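You operate a simulated robot arm through the tools that you are given. There is no shell and no other tool. Be economical: measure what you need, move in short steps, check, and stop when the job is done.

You run a simulated robot arm. Do the job below in one go: nothing can be reset, and whatever is moved stays where it is left.

TASK
Take the yellow sponge from the door end of the plank table and put it on the shiny blue tile.

Only the result counts: the job must be done as asked and must still hold three seconds after the hand-in. Knocking over, shifting, dropping, spilling or breaking anything else fails it.

THE ROBOT
A 6-joint arm with a two-finger parallel gripper, fixed in place. Base frame: the origin is at the foot of the arm, x ahead of it, y to its left, z up; the work surface is at about z = 0. Lengths are in cm, angles in rad, forces in N, time in s.
With the tool pointing down near the work surface it reaches from about 16 to 42 cm from the base axis. Its first joint turns from -1.152 to 1.152 rad. Payload 1.57 kg.
Tool frame: the origin (TCP) lies between the finger pads and is the grasp point; the fingertips stand 3 cm ahead of it; z points along the fingers, y is the line along which they close. The gripper opens to 8 cm. The fingers are 1.7 cm wide and 1.2 cm thick; the gripper's body (4 by 8.2 cm) begins 8 cm behind the TCP.
Orientation is told as [roll, pitch, yaw] about the base's x, y, z axes, in that order, counted from this pose: with the fingers straight down and closing along the base's y, the tool's x points along the base's -x, its y along +y and its z along -z.

THE INTERFACE
- The arm moves only by the tool step_arm. Its argument "increments" is text: rows parted by semicolons, each of 7 numbers parted by spaces: the shift along the tool's x, y, z in cm, then the turn, a rotation vector about the tool's x, y, z in rad, then the finger opening in cm, from 0 to 8. In form: tx ty tz ax ay az hand; .... A call has 1 to 20 rows; each row shifts and turns the commanded pose from where the row before left it, along the tool's axes as they then stand. A row lasts 0.2 s, in which the tool goes at most 5 cm and 0.15 rad; a call with a longer step from one row to the next is refused whole, and so is a gripper value outside its range. Where a pose cannot be reached the arm comes as near as it can. A force on the tool above 40 N (or 10 N above the force at the start of the call, whichever is more), or a blocked arm, ends the call early, and 0.2 s more pass. The fingers move at their own pace (about 15.3 cm/s each) and stop on an object; they squeeze with about 21 N. The grip force told is the motor's: it shows also when the fingers shut on nothing. Time passes only in rows, and 0.2 s behind the last, so rows that do not move let the fingers close. It gives the time, the measured TCP pose, the force on the tool (base axes), the opening and the grip force at its end, in the units of the frame above (readings bear some noise).
- Cameras (640 x 400 px; columns grow to the right, rows downward): "scene" is fixed at [6.55, -34.96, 41]; the picture's right is [0.60, -0.80, 0.00], its down [-0.55, -0.42, -0.72] and it looks along [0.57, 0.44, -0.69] (base axes); focal length 272 px, centre (320, 200). "wrist" rides on the gripper at [7.2, -0.7, -12.2] in the tool frame; the picture's right is [0.09, 1.00, 0.00], its down [-0.84, 0.08, -0.54] and it looks along [-0.54, 0.05, 0.84] (tool axes); focal length 238 px, centre (320, 200). There is no depth. A picture from a camera that has moved, and an enlarged one, comes with that camera's place and axes in the base frame and with its lens.
- snapshot(camera): a new picture of that camera. No time passes.
- zoom(camera, box): a new picture of the part [left, top, right, bottom] of that camera's present view, enlarged. No time passes.
- finish_job(): hands the job in; it is judged then, once.

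Work in short steps. Places have to be worked out from the pictures, the camera data and where the tool is seen: move nearer, look again, correct. Check each grasp and each placing, and mend what went wrong. You have 90 turns and 42 pictures in all, those below and enlarged ones among them. Open the gripper and draw the arm clear of the work before you hand the job in, unless the task says otherwise; then end with one line.

The tools are called after "Request:" as a command line: name --argument value ..., lists and objects as JSON in quotes. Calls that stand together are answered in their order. step_arm: Moves the arm, as the interface text tells. Its arguments: {"type":"object","properties":{"increments":{"type":"string"}},"required":["increments"]} The other tools are called the same way: snapshot (camera) takes a picture; zoom (camera, box) takes an enlarged picture of a part of a camera's view; finish_job () hands the job in.

At the start:

```text
clock: 0.0
tcp_pos: [26.75, -8.78, 22.05]
tcp_rot: [-0.002, -0.002, 0.001]
contact_force: [-0.2, 0.0, -0.2]
opening: 8.0
grasp_force: 0.1
```

scene: 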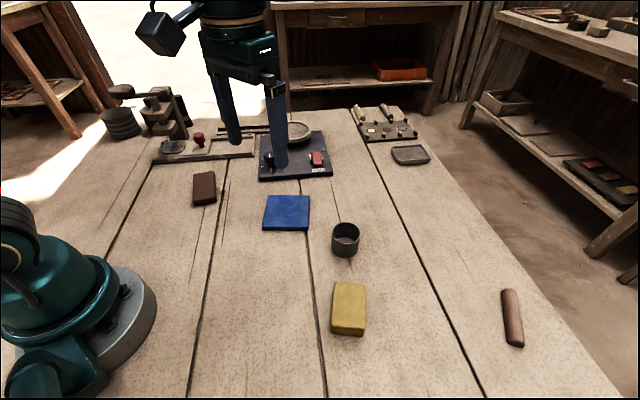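
wrist: 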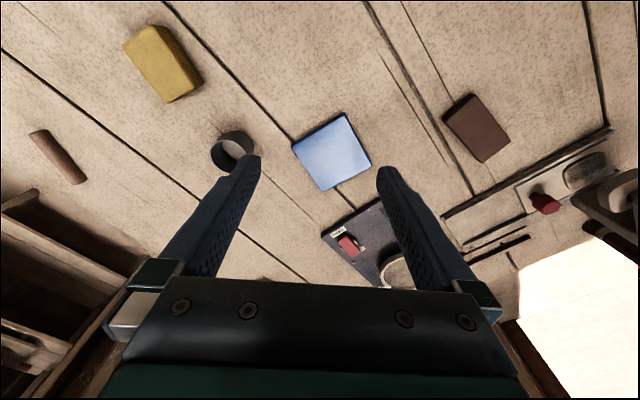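

The sponge seems to be near (23, -27.5) and the tile near (33, -6). I'll zoom in on both to measure their outlines.

Request:
zoom --camera "scene" --box '[290, 215, 410, 345]'

Request:
zoom --camera "scene" --box '[230, 150, 350, 250]'

```text
3.08 times, centred on (350, 280) of scene
camera zoom: at [6.55, -34.96, 41.0], right [0.6, -0.8, 0.0], down [-0.55, -0.42, -0.72], along [0.57, 0.44, -0.69], focal length 838 px, centre (228, -46)
```

zoom: 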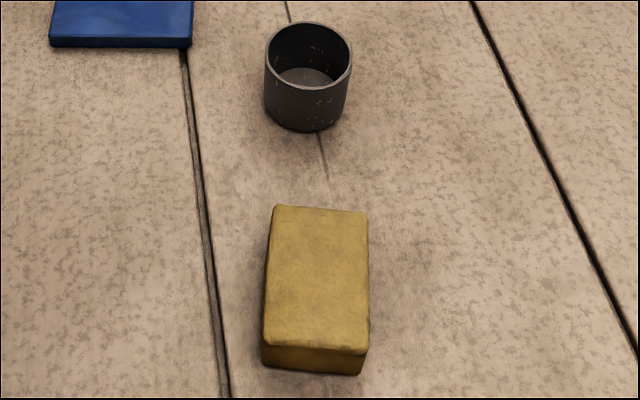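

```text
4.00 times, centred on (290, 200) of scene
camera zoom: at [6.55, -34.96, 41.0], right [0.6, -0.8, 0.0], down [-0.55, -0.42, -0.72], along [0.57, 0.44, -0.69], focal length 1090 px, centre (440, 200)
```

zoom: 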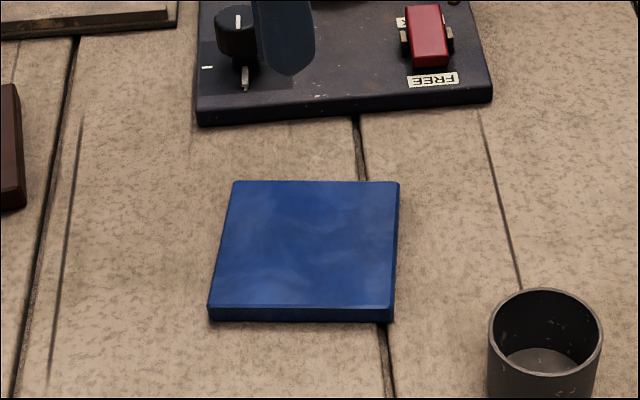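

The sponge looks to be centred near (23.4, -27.2), about 6.8 x 4.5 x 2.5 cm, with its long axis at yaw of about 0.54. The tile is centred near (33.3, -5.8), 9 cm square, yaw about 0.65, top at about z = 1. I'll go above the sponge and turn to match it.

Request:
step_arm --increments "0.67 -3.68 1.4 0 0 0 8;0.67 -3.68 1.4 0 0 0 8;0.67 -3.68 1.4 0 0 0 8;0.67 -3.68 1.4 0 0 0 8;0.67 -3.7 1.4 0 0 0 8;0 0 0 0 0 -0.135 8;0 0 0 0 0 -0.135 8;0 0 0 0 0 -0.135 8;0 0 0 0 0 -0.135 8;0 0 0 0 0 0 8"

Request:
snapshot --camera "wrist"

Request:
snapshot --camera "scene"

```text
clock: 2.2
tcp_pos: [23.39, -27.25, 15.07]
tcp_rot: [-0.003, 0.0, 0.541]
contact_force: [0.0, 0.3, 0.8]
opening: 7.98
grasp_force: 0.0
```

```text
37 pictures are left
camera wrist: at [17.64, -31.55, 27.32], right [-0.59, 0.81, 0.0], down [0.68, 0.5, 0.54], along [0.44, 0.32, -0.84], focal length 238 px, centre (320, 200)
```

wrist: 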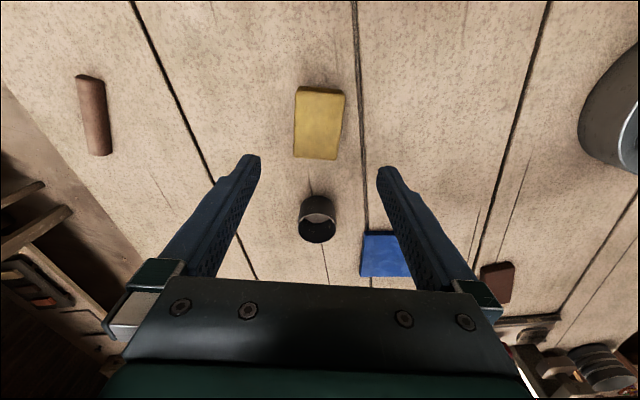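

```text
36 pictures are left
```

scene: 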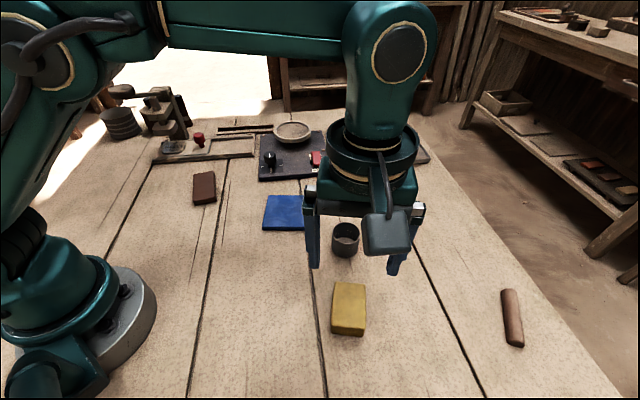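

The wrist view agrees with the first estimate: the sponge is under the tool, yaw matched, and the cup is clear of the fingers. I'll go down to z of about 3.4 (fingertips about 0.4) and close.

Request:
step_arm --increments "0 0 2.5 0 0 0 8;0 -0.1 2.5 0 0 0 8;0 0 2.5 0 0 0 8;0 0 2.2 0 0 0 8;0 0 1.0 0 0 0 8;0 0 0.9 0 0 0 8;0 0 0 0 0 0 8"

Request:
snapshot --camera "wrist"

```text
clock: 3.8
tcp_pos: [23.62, -27.41, 3.43]
tcp_rot: [-0.001, -0.002, 0.54]
contact_force: [-0.1, 0.3, -0.5]
opening: 7.99
grasp_force: 0.0
```

```text
35 pictures are left
camera wrist: at [17.74, -31.71, 15.64], right [-0.59, 0.81, 0.0], down [0.68, 0.5, 0.54], along [0.44, 0.32, -0.84], focal length 238 px, centre (320, 200)
```

wrist: 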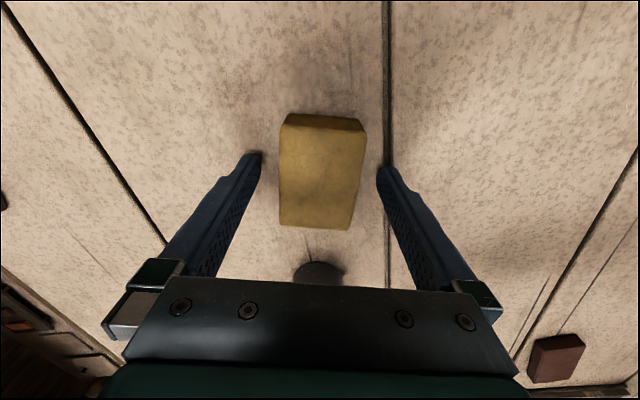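

The sponge sits midway between the fingers, so I'll close on it and lift slightly.

Request:
step_arm --increments "0 0 0 0 0 0 3;0 0 0 0 0 0 3;0 0 0 0 0 0 3;0 0 -1 0 0 0 3;0 0 -2 0 0 0 3;0 0 0 0 0 0 3"

Request:
snapshot --camera "wrist"

Request:
snapshot --camera "scene"

```text
clock: 5.2
tcp_pos: [23.78, -27.34, 6.72]
tcp_rot: [-0.003, 0.0, 0.539]
contact_force: [0.4, 0.6, 0.5]
opening: 3.01
grasp_force: 0.1
```

```text
34 pictures are left
camera wrist: at [17.88, -31.6, 18.92], right [-0.59, 0.81, 0.0], down [0.68, 0.5, 0.54], along [0.44, 0.32, -0.84], focal length 238 px, centre (320, 200)
```

wrist: 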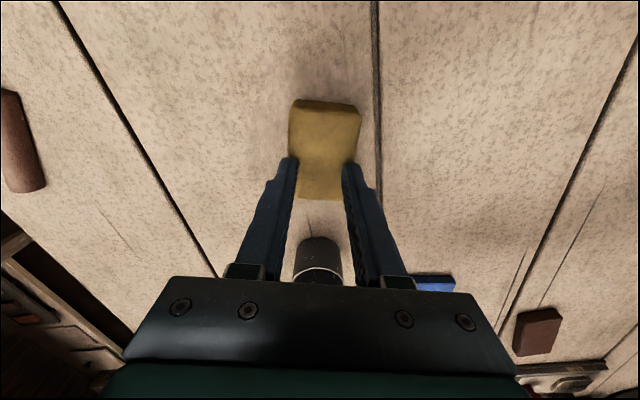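

```text
33 pictures are left
```

scene: 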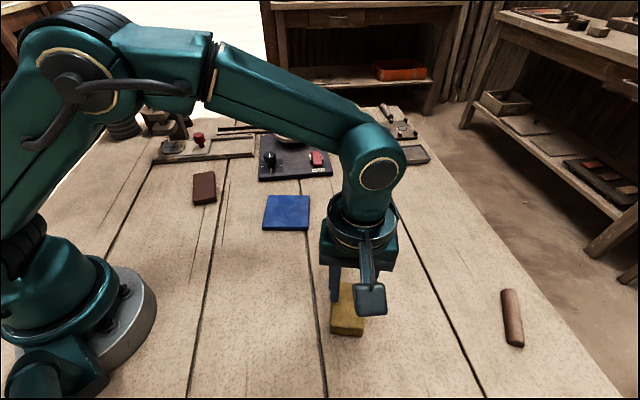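

The fingers reached 3.0 cm with no grip force and the sponge stayed on the table, so they slipped off it. I'll open, go lower with a 0 cm command, and read the grip before lifting.

Request:
step_arm --increments "0 0 0 0 0 0 8;0 0 0 0 0 0 8;0 0 0 0 0 0 8;0 0 1.7 0 0 0 8;0.2 0 1.7 0 0 0 8;0 0 0 0 0 0 8"

Request:
snapshot --camera "wrist"

```text
clock: 6.6
tcp_pos: [23.37, -27.4, 3.19]
tcp_rot: [-0.002, 0.0, 0.539]
contact_force: [0.1, -0.2, 0.0]
opening: 8.0
grasp_force: 0.0
```

```text
32 pictures are left
camera wrist: at [17.64, -31.78, 15.45], right [-0.59, 0.81, 0.0], down [0.68, 0.5, 0.54], along [0.44, 0.32, -0.84], focal length 238 px, centre (320, 200)
```

wrist: 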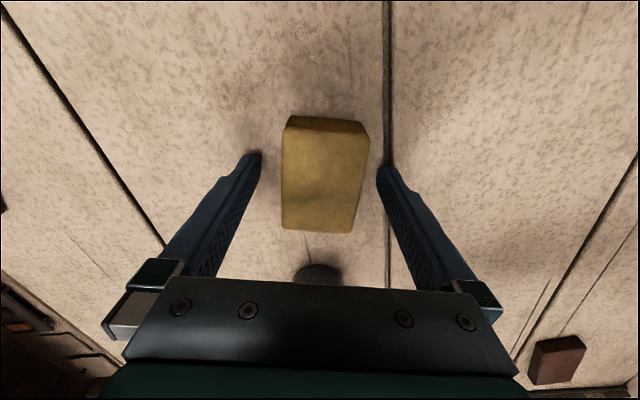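

The sponge is undamaged and still between the fingers. I'll close fully without lifting and read the result.

Request:
step_arm --increments "0 0 0 0 0 0 0;0 0 0 0 0 0 0;0 0 0 0 0 0 0;0 0 0 0 0 0 0"

Request:
snapshot --camera "wrist"

```text
clock: 7.6
tcp_pos: [23.5, -27.45, 3.25]
tcp_rot: [-0.001, 0.0, 0.538]
contact_force: [0.2, 0.3, 0.5]
opening: 4.89
grasp_force: 21.6
```

```text
31 pictures are left
camera wrist: at [17.65, -31.77, 15.47], right [-0.59, 0.81, 0.0], down [0.68, 0.5, 0.54], along [0.44, 0.32, -0.84], focal length 238 px, centre (320, 200)
```

wrist: 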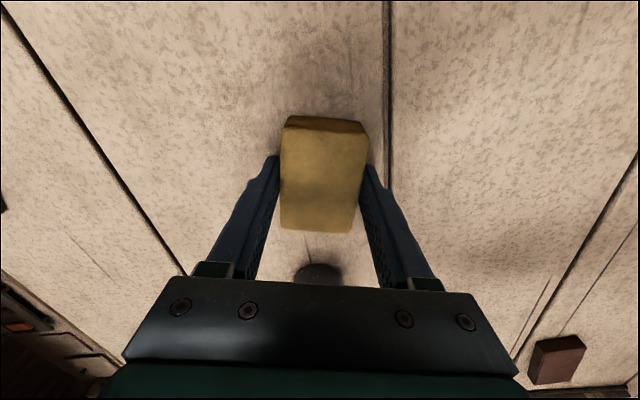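

Now there is a firm grip: 4.89 cm opening at 21.6 N. I'll lift slowly this time and watch for slip.

Request:
step_arm --increments "0 0 -0.2 0 0 0 0;0 0 -0.3 0 0 0 0;0 0 -0.4 0 0 0 0;0 0 -0.4 0 0 0 0;0 0 0 0 0 0 0"

Request:
snapshot --camera "scene"

```text
clock: 8.8
tcp_pos: [23.39, -27.4, 4.66]
tcp_rot: [-0.003, 0.001, 0.539]
contact_force: [0.1, -0.1, -0.8]
opening: 4.89
grasp_force: 21.2
```

```text
30 pictures are left
```

scene: 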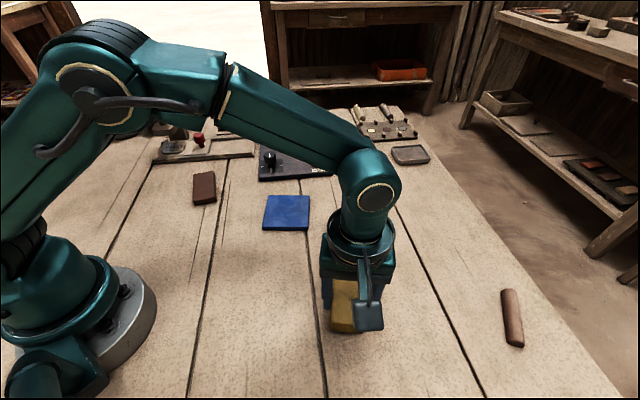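

The grip reading is holding, but I need to see whether the sponge really left the table.

Request:
zoom --camera "scene" --box '[290, 215, 410, 345]'

Request:
snapshot --camera "wrist"

```text
3.08 times, centred on (350, 280) of scene
camera zoom: at [6.55, -34.96, 41.0], right [0.6, -0.8, 0.0], down [-0.55, -0.42, -0.72], along [0.57, 0.44, -0.69], focal length 838 px, centre (228, -46)
```

zoom: 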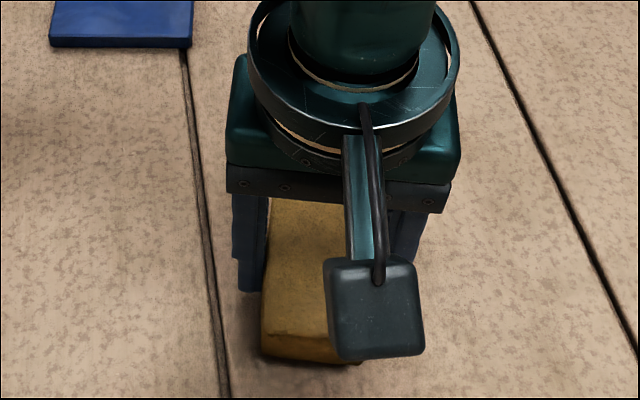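

```text
28 pictures are left
camera wrist: at [17.64, -31.81, 16.76], right [-0.59, 0.81, 0.0], down [0.68, 0.5, 0.54], along [0.44, 0.32, -0.84], focal length 238 px, centre (320, 200)
```

wrist: 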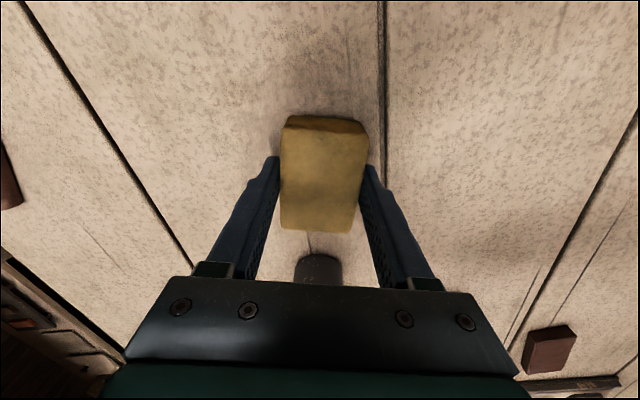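

The sponge is unchanged in the wrist view after the lift, so it is held. I'll raise it smoothly to z of about 14, well above the cup.

Request:
step_arm --increments "0 0 -0.5 0 0 0 0;0 0 -0.9 0 0 0 0;0 0 -1.2 0 0 0 0;0 0 -1.5 0 0 0 0;0 0 -1.5 0 0 0 0;0 0 -1.5 0 0 0 0;0 0 -1.2 0 0 0 0;0 0 -0.7 0 0 0 0;0 0 -0.3 0 0 0 0;0 0 0 0 0 0 0"

Request:
snapshot --camera "wrist"

```text
clock: 11.0
tcp_pos: [23.15, -27.36, 13.66]
tcp_rot: [-0.002, 0.001, 0.539]
contact_force: [0.2, 0.1, -0.4]
opening: 4.91
grasp_force: 20.6
```

```text
27 pictures are left
camera wrist: at [17.46, -31.72, 25.91], right [-0.59, 0.81, 0.0], down [0.68, 0.5, 0.54], along [0.44, 0.32, -0.84], focal length 238 px, centre (320, 200)
```

wrist: 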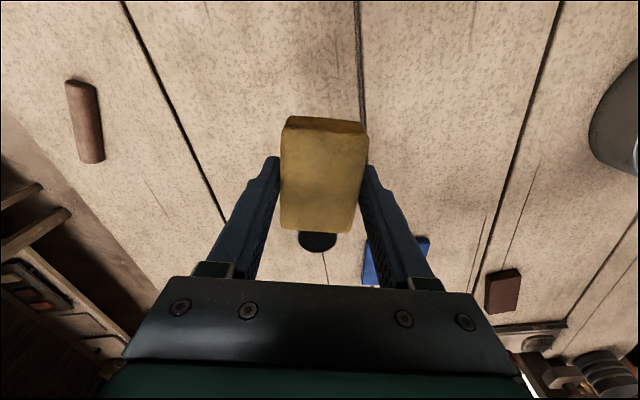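

Holding steady. Now I'll move horizontally to above the tile at (33.3, -5.8), then turn to match its yaw.

Request:
step_arm --increments "-0.6 0.4 0 0 0 0 0;-1.19 0.79 0 0 0 0 0;-1.98 1.33 0 0 0 0 0;-1.98 1.33 0 0 0 0 0;-1.98 1.33 0 0 0 0 0;-1.98 1.33 0 0 0 0 0;-1.98 1.33 0 0 0 0 0;-1.98 1.33 0 0 0 0 0;-1.98 1.33 0 0 0 0 0;-1.98 1.33 0 0 0 0 0;-1.4 0.92 0 0 0 0 0;-0.8 0.53 0 0 0 0 0;0 0 0 0 0 -0.05 0;0 0 0 0 0 -0.05 0;0 0 0 0 0 0 0"

Request:
snapshot --camera "wrist"

Request:
snapshot --camera "scene"

```text
clock: 14.2
tcp_pos: [33.68, -5.85, 13.63]
tcp_rot: [-0.002, 0.0, 0.639]
contact_force: [-0.4, 0.1, 0.5]
opening: 4.91
grasp_force: 21.0
```

```text
26 pictures are left
camera wrist: at [28.27, -10.68, 25.94], right [-0.67, 0.74, 0.0], down [0.62, 0.56, 0.54], along [0.4, 0.36, -0.84], focal length 238 px, centre (320, 200)
```

wrist: 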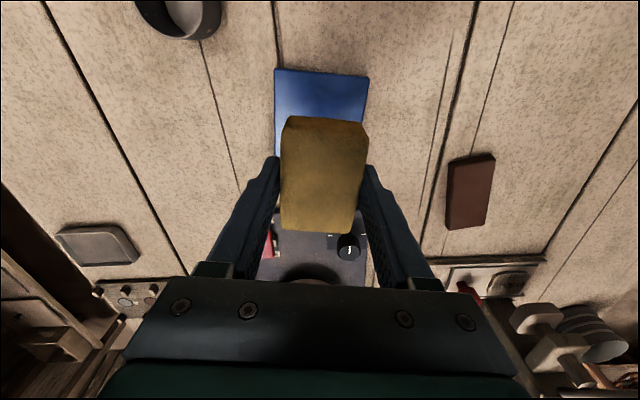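

```text
25 pictures are left
```

scene: 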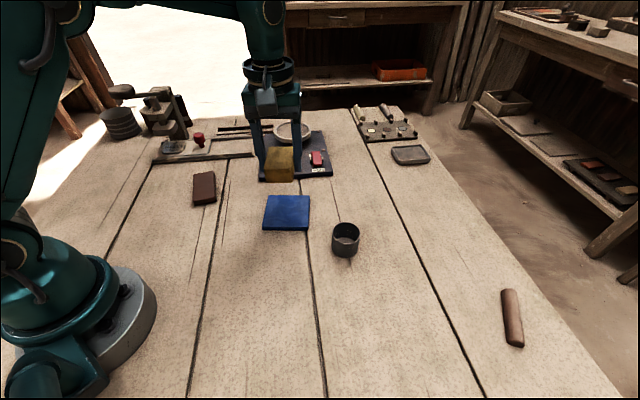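

The sponge is over the tile. From the wrist view the tile's centre comes out near (33.2, -6.0), so I'll shift slightly back toward the base, then descend to about z = 6.5 and look.

Request:
step_arm --increments "0.47 0.04 0.5 0 0 0 0;0 0 1.2 0 0 0 0;0 0 1.5 0 0 0 0;0 0 1.5 0 0 0 0;0 0 1.3 0 0 0 0;0 0 0.8 0 0 0 0;0 0 0.3 0 0 0 0;0 0 0 0 0 0 0"

Request:
snapshot --camera "wrist"

Request:
zoom --camera "scene" --box '[230, 150, 350, 250]'

```text
clock: 16.0
tcp_pos: [33.15, -5.99, 6.56]
tcp_rot: [-0.001, 0.0, 0.638]
contact_force: [-0.5, 0.2, -0.4]
opening: 4.9
grasp_force: 21.0
```

```text
24 pictures are left
camera wrist: at [27.77, -10.93, 18.75], right [-0.67, 0.74, 0.0], down [0.62, 0.56, 0.54], along [0.4, 0.36, -0.84], focal length 238 px, centre (320, 200)
```

wrist: 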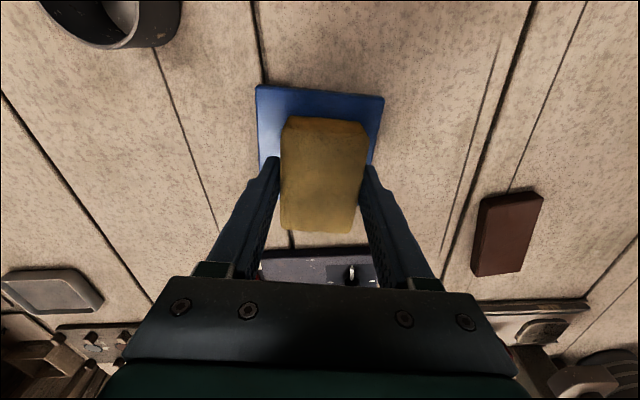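

```text
4.00 times, centred on (290, 200) of scene
camera zoom: at [6.55, -34.96, 41.0], right [0.6, -0.8, 0.0], down [-0.55, -0.42, -0.72], along [0.57, 0.44, -0.69], focal length 1090 px, centre (440, 200)
```

zoom: 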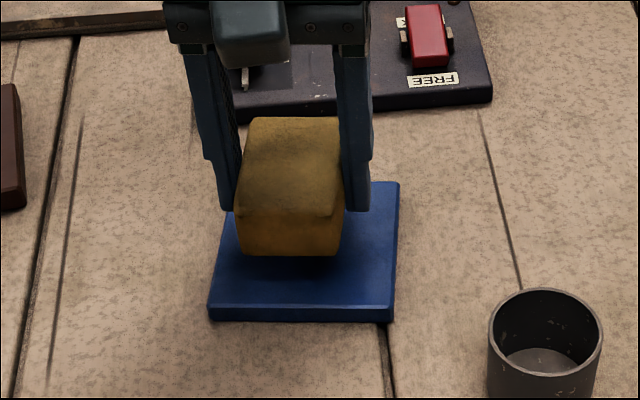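

Alignment over the tile is good. The sponge's underside is about 3.2 below the TCP, so I'll go down to about z = 4.4.

Request:
step_arm --increments "0 0 0.5 0 0 0 0;0 0 0.7 0 0 0 0;0 0 0.5 0 0 0 0;0 0 0.3 0 0 0 0;0 0 0.1 0 0 0 0;0 0 0 0 0 0 0"

Request:
zoom --camera "scene" --box '[230, 150, 350, 250]'

```text
clock: 17.4
tcp_pos: [33.06, -5.98, 4.54]
tcp_rot: [0.001, 0.003, 0.638]
contact_force: [1.5, -0.4, -0.5]
opening: 4.87
grasp_force: 20.9
```

```text
4.00 times, centred on (290, 200) of scene
camera zoom: at [6.55, -34.96, 41.0], right [0.6, -0.8, 0.0], down [-0.55, -0.42, -0.72], along [0.57, 0.44, -0.69], focal length 1090 px, centre (440, 200)
```

zoom: 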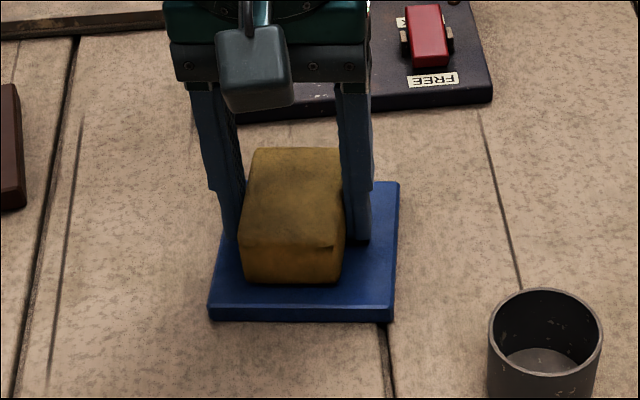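

Nearly down, with a slight side force that may be first contact. I'll go down in 0.1 cm steps and read the force.

Request:
step_arm --increments "0 0 0.1 0 0 0 0;0 0 0.05 0 0 0 0;0 0 0 0 0 0 0"

```text
clock: 18.2
tcp_pos: [33.03, -6.08, 4.47]
tcp_rot: [-0.002, -0.001, 0.64]
contact_force: [-5.8, 0.3, 7.7]
opening: 4.89
grasp_force: 20.4
```

The reading of 7.7 N upward means the sponge is resting on the tile. I'll open to just clear of it and let it settle.

Request:
step_arm --increments "0 0 0 0 0 0 5.2;0 0 0 0 0 0 6.4;0 0 0 0 0 0 7;0 0 0 0 0 0 7"

Request:
zoom --camera "scene" --box '[230, 150, 350, 250]'

Request:
snapshot --camera "wrist"

```text
clock: 19.2
tcp_pos: [33.06, -6.04, 4.22]
tcp_rot: [-0.001, 0.001, 0.639]
contact_force: [-0.2, -0.5, -0.2]
opening: 7.02
grasp_force: 0.0
```

```text
4.00 times, centred on (290, 200) of scene
camera zoom: at [6.55, -34.96, 41.0], right [0.6, -0.8, 0.0], down [-0.55, -0.42, -0.72], along [0.57, 0.44, -0.69], focal length 1090 px, centre (440, 200)
```

zoom: 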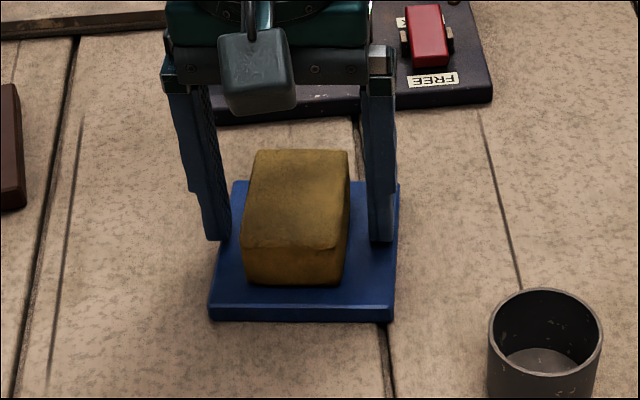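

```text
20 pictures are left
camera wrist: at [27.79, -10.92, 16.63], right [-0.67, 0.74, 0.0], down [0.62, 0.56, 0.54], along [0.4, 0.36, -0.84], focal length 238 px, centre (320, 200)
```

wrist: 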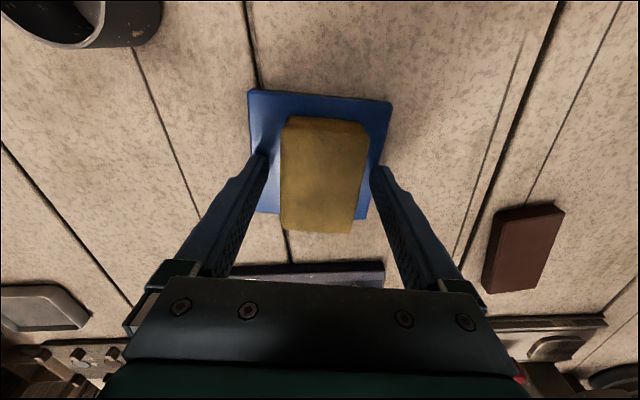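

Released with the sponge sitting still and flat. I'll raise the tool straight up, then back off toward the base side for a final check.

Request:
step_arm --increments "0 0 -0.5 0 0 0 7;0 0 -1 0 0 0 7;0 0 -2 0 0 0 7;0 0 -3 0 0 0 7;0 0 -3 0 0 0 7;0 0 -3 0 0 0 7;0 0 -3 0 0 0 7;2 0 0 0 0 0 7;3 0 0 0 0 0 7;3 0 0 0 0 0 7;0 0 0 0 0 0 7"

Request:
snapshot --camera "scene"

Request:
zoom --camera "scene" --box '[230, 150, 350, 250]'

Request:
snapshot --camera "wrist"

```text
clock: 21.6
tcp_pos: [26.7, -10.7, 19.81]
tcp_rot: [-0.001, 0.002, 0.639]
contact_force: [0.3, 0.2, -0.2]
opening: 6.98
grasp_force: 0.1
```

```text
19 pictures are left
```

scene: 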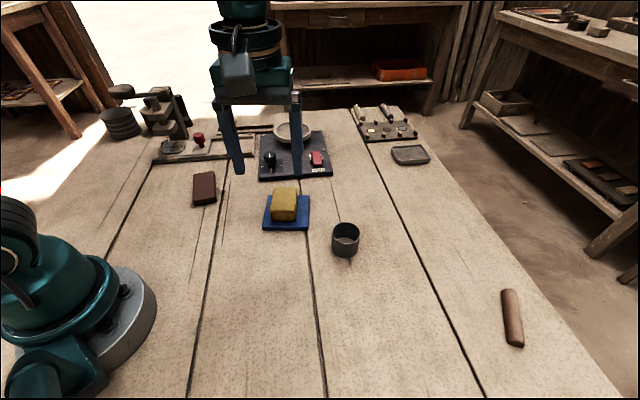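

```text
4.00 times, centred on (290, 200) of scene
camera zoom: at [6.55, -34.96, 41.0], right [0.6, -0.8, 0.0], down [-0.55, -0.42, -0.72], along [0.57, 0.44, -0.69], focal length 1090 px, centre (440, 200)
```

zoom: 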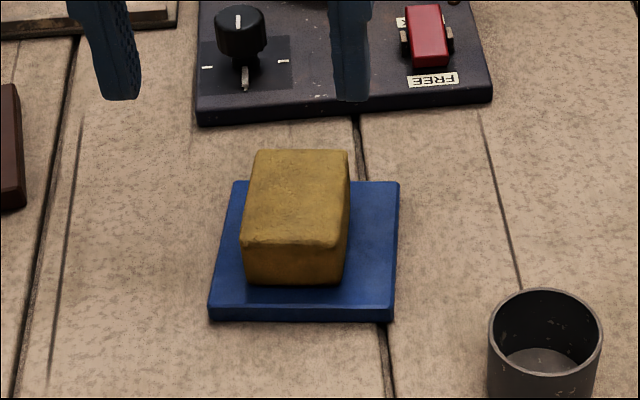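

```text
17 pictures are left
camera wrist: at [21.38, -15.6, 31.99], right [-0.67, 0.74, 0.0], down [0.62, 0.56, 0.54], along [0.4, 0.36, -0.84], focal length 238 px, centre (320, 200)
```

wrist: 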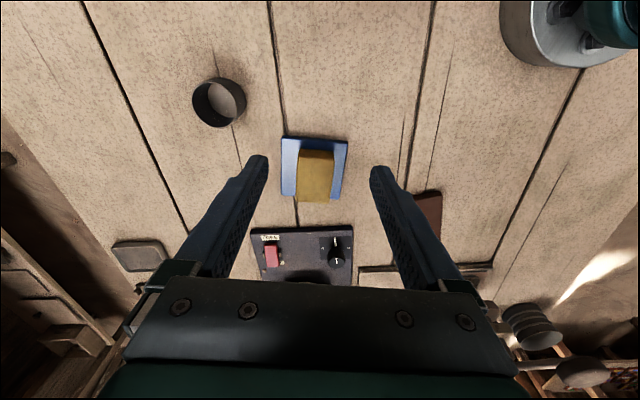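

The sponge lies flat within the tile, the tile and the other items haven't moved, and the open gripper is clear. I'm handing in the job.

Request:
finish_job

```text
The job is handed in.
```

The yellow sponge is lying flat on the shiny blue tile; nothing else appears to have moved, and the gripper is open and clear. The first grasp slipped off the sponge and the second held.
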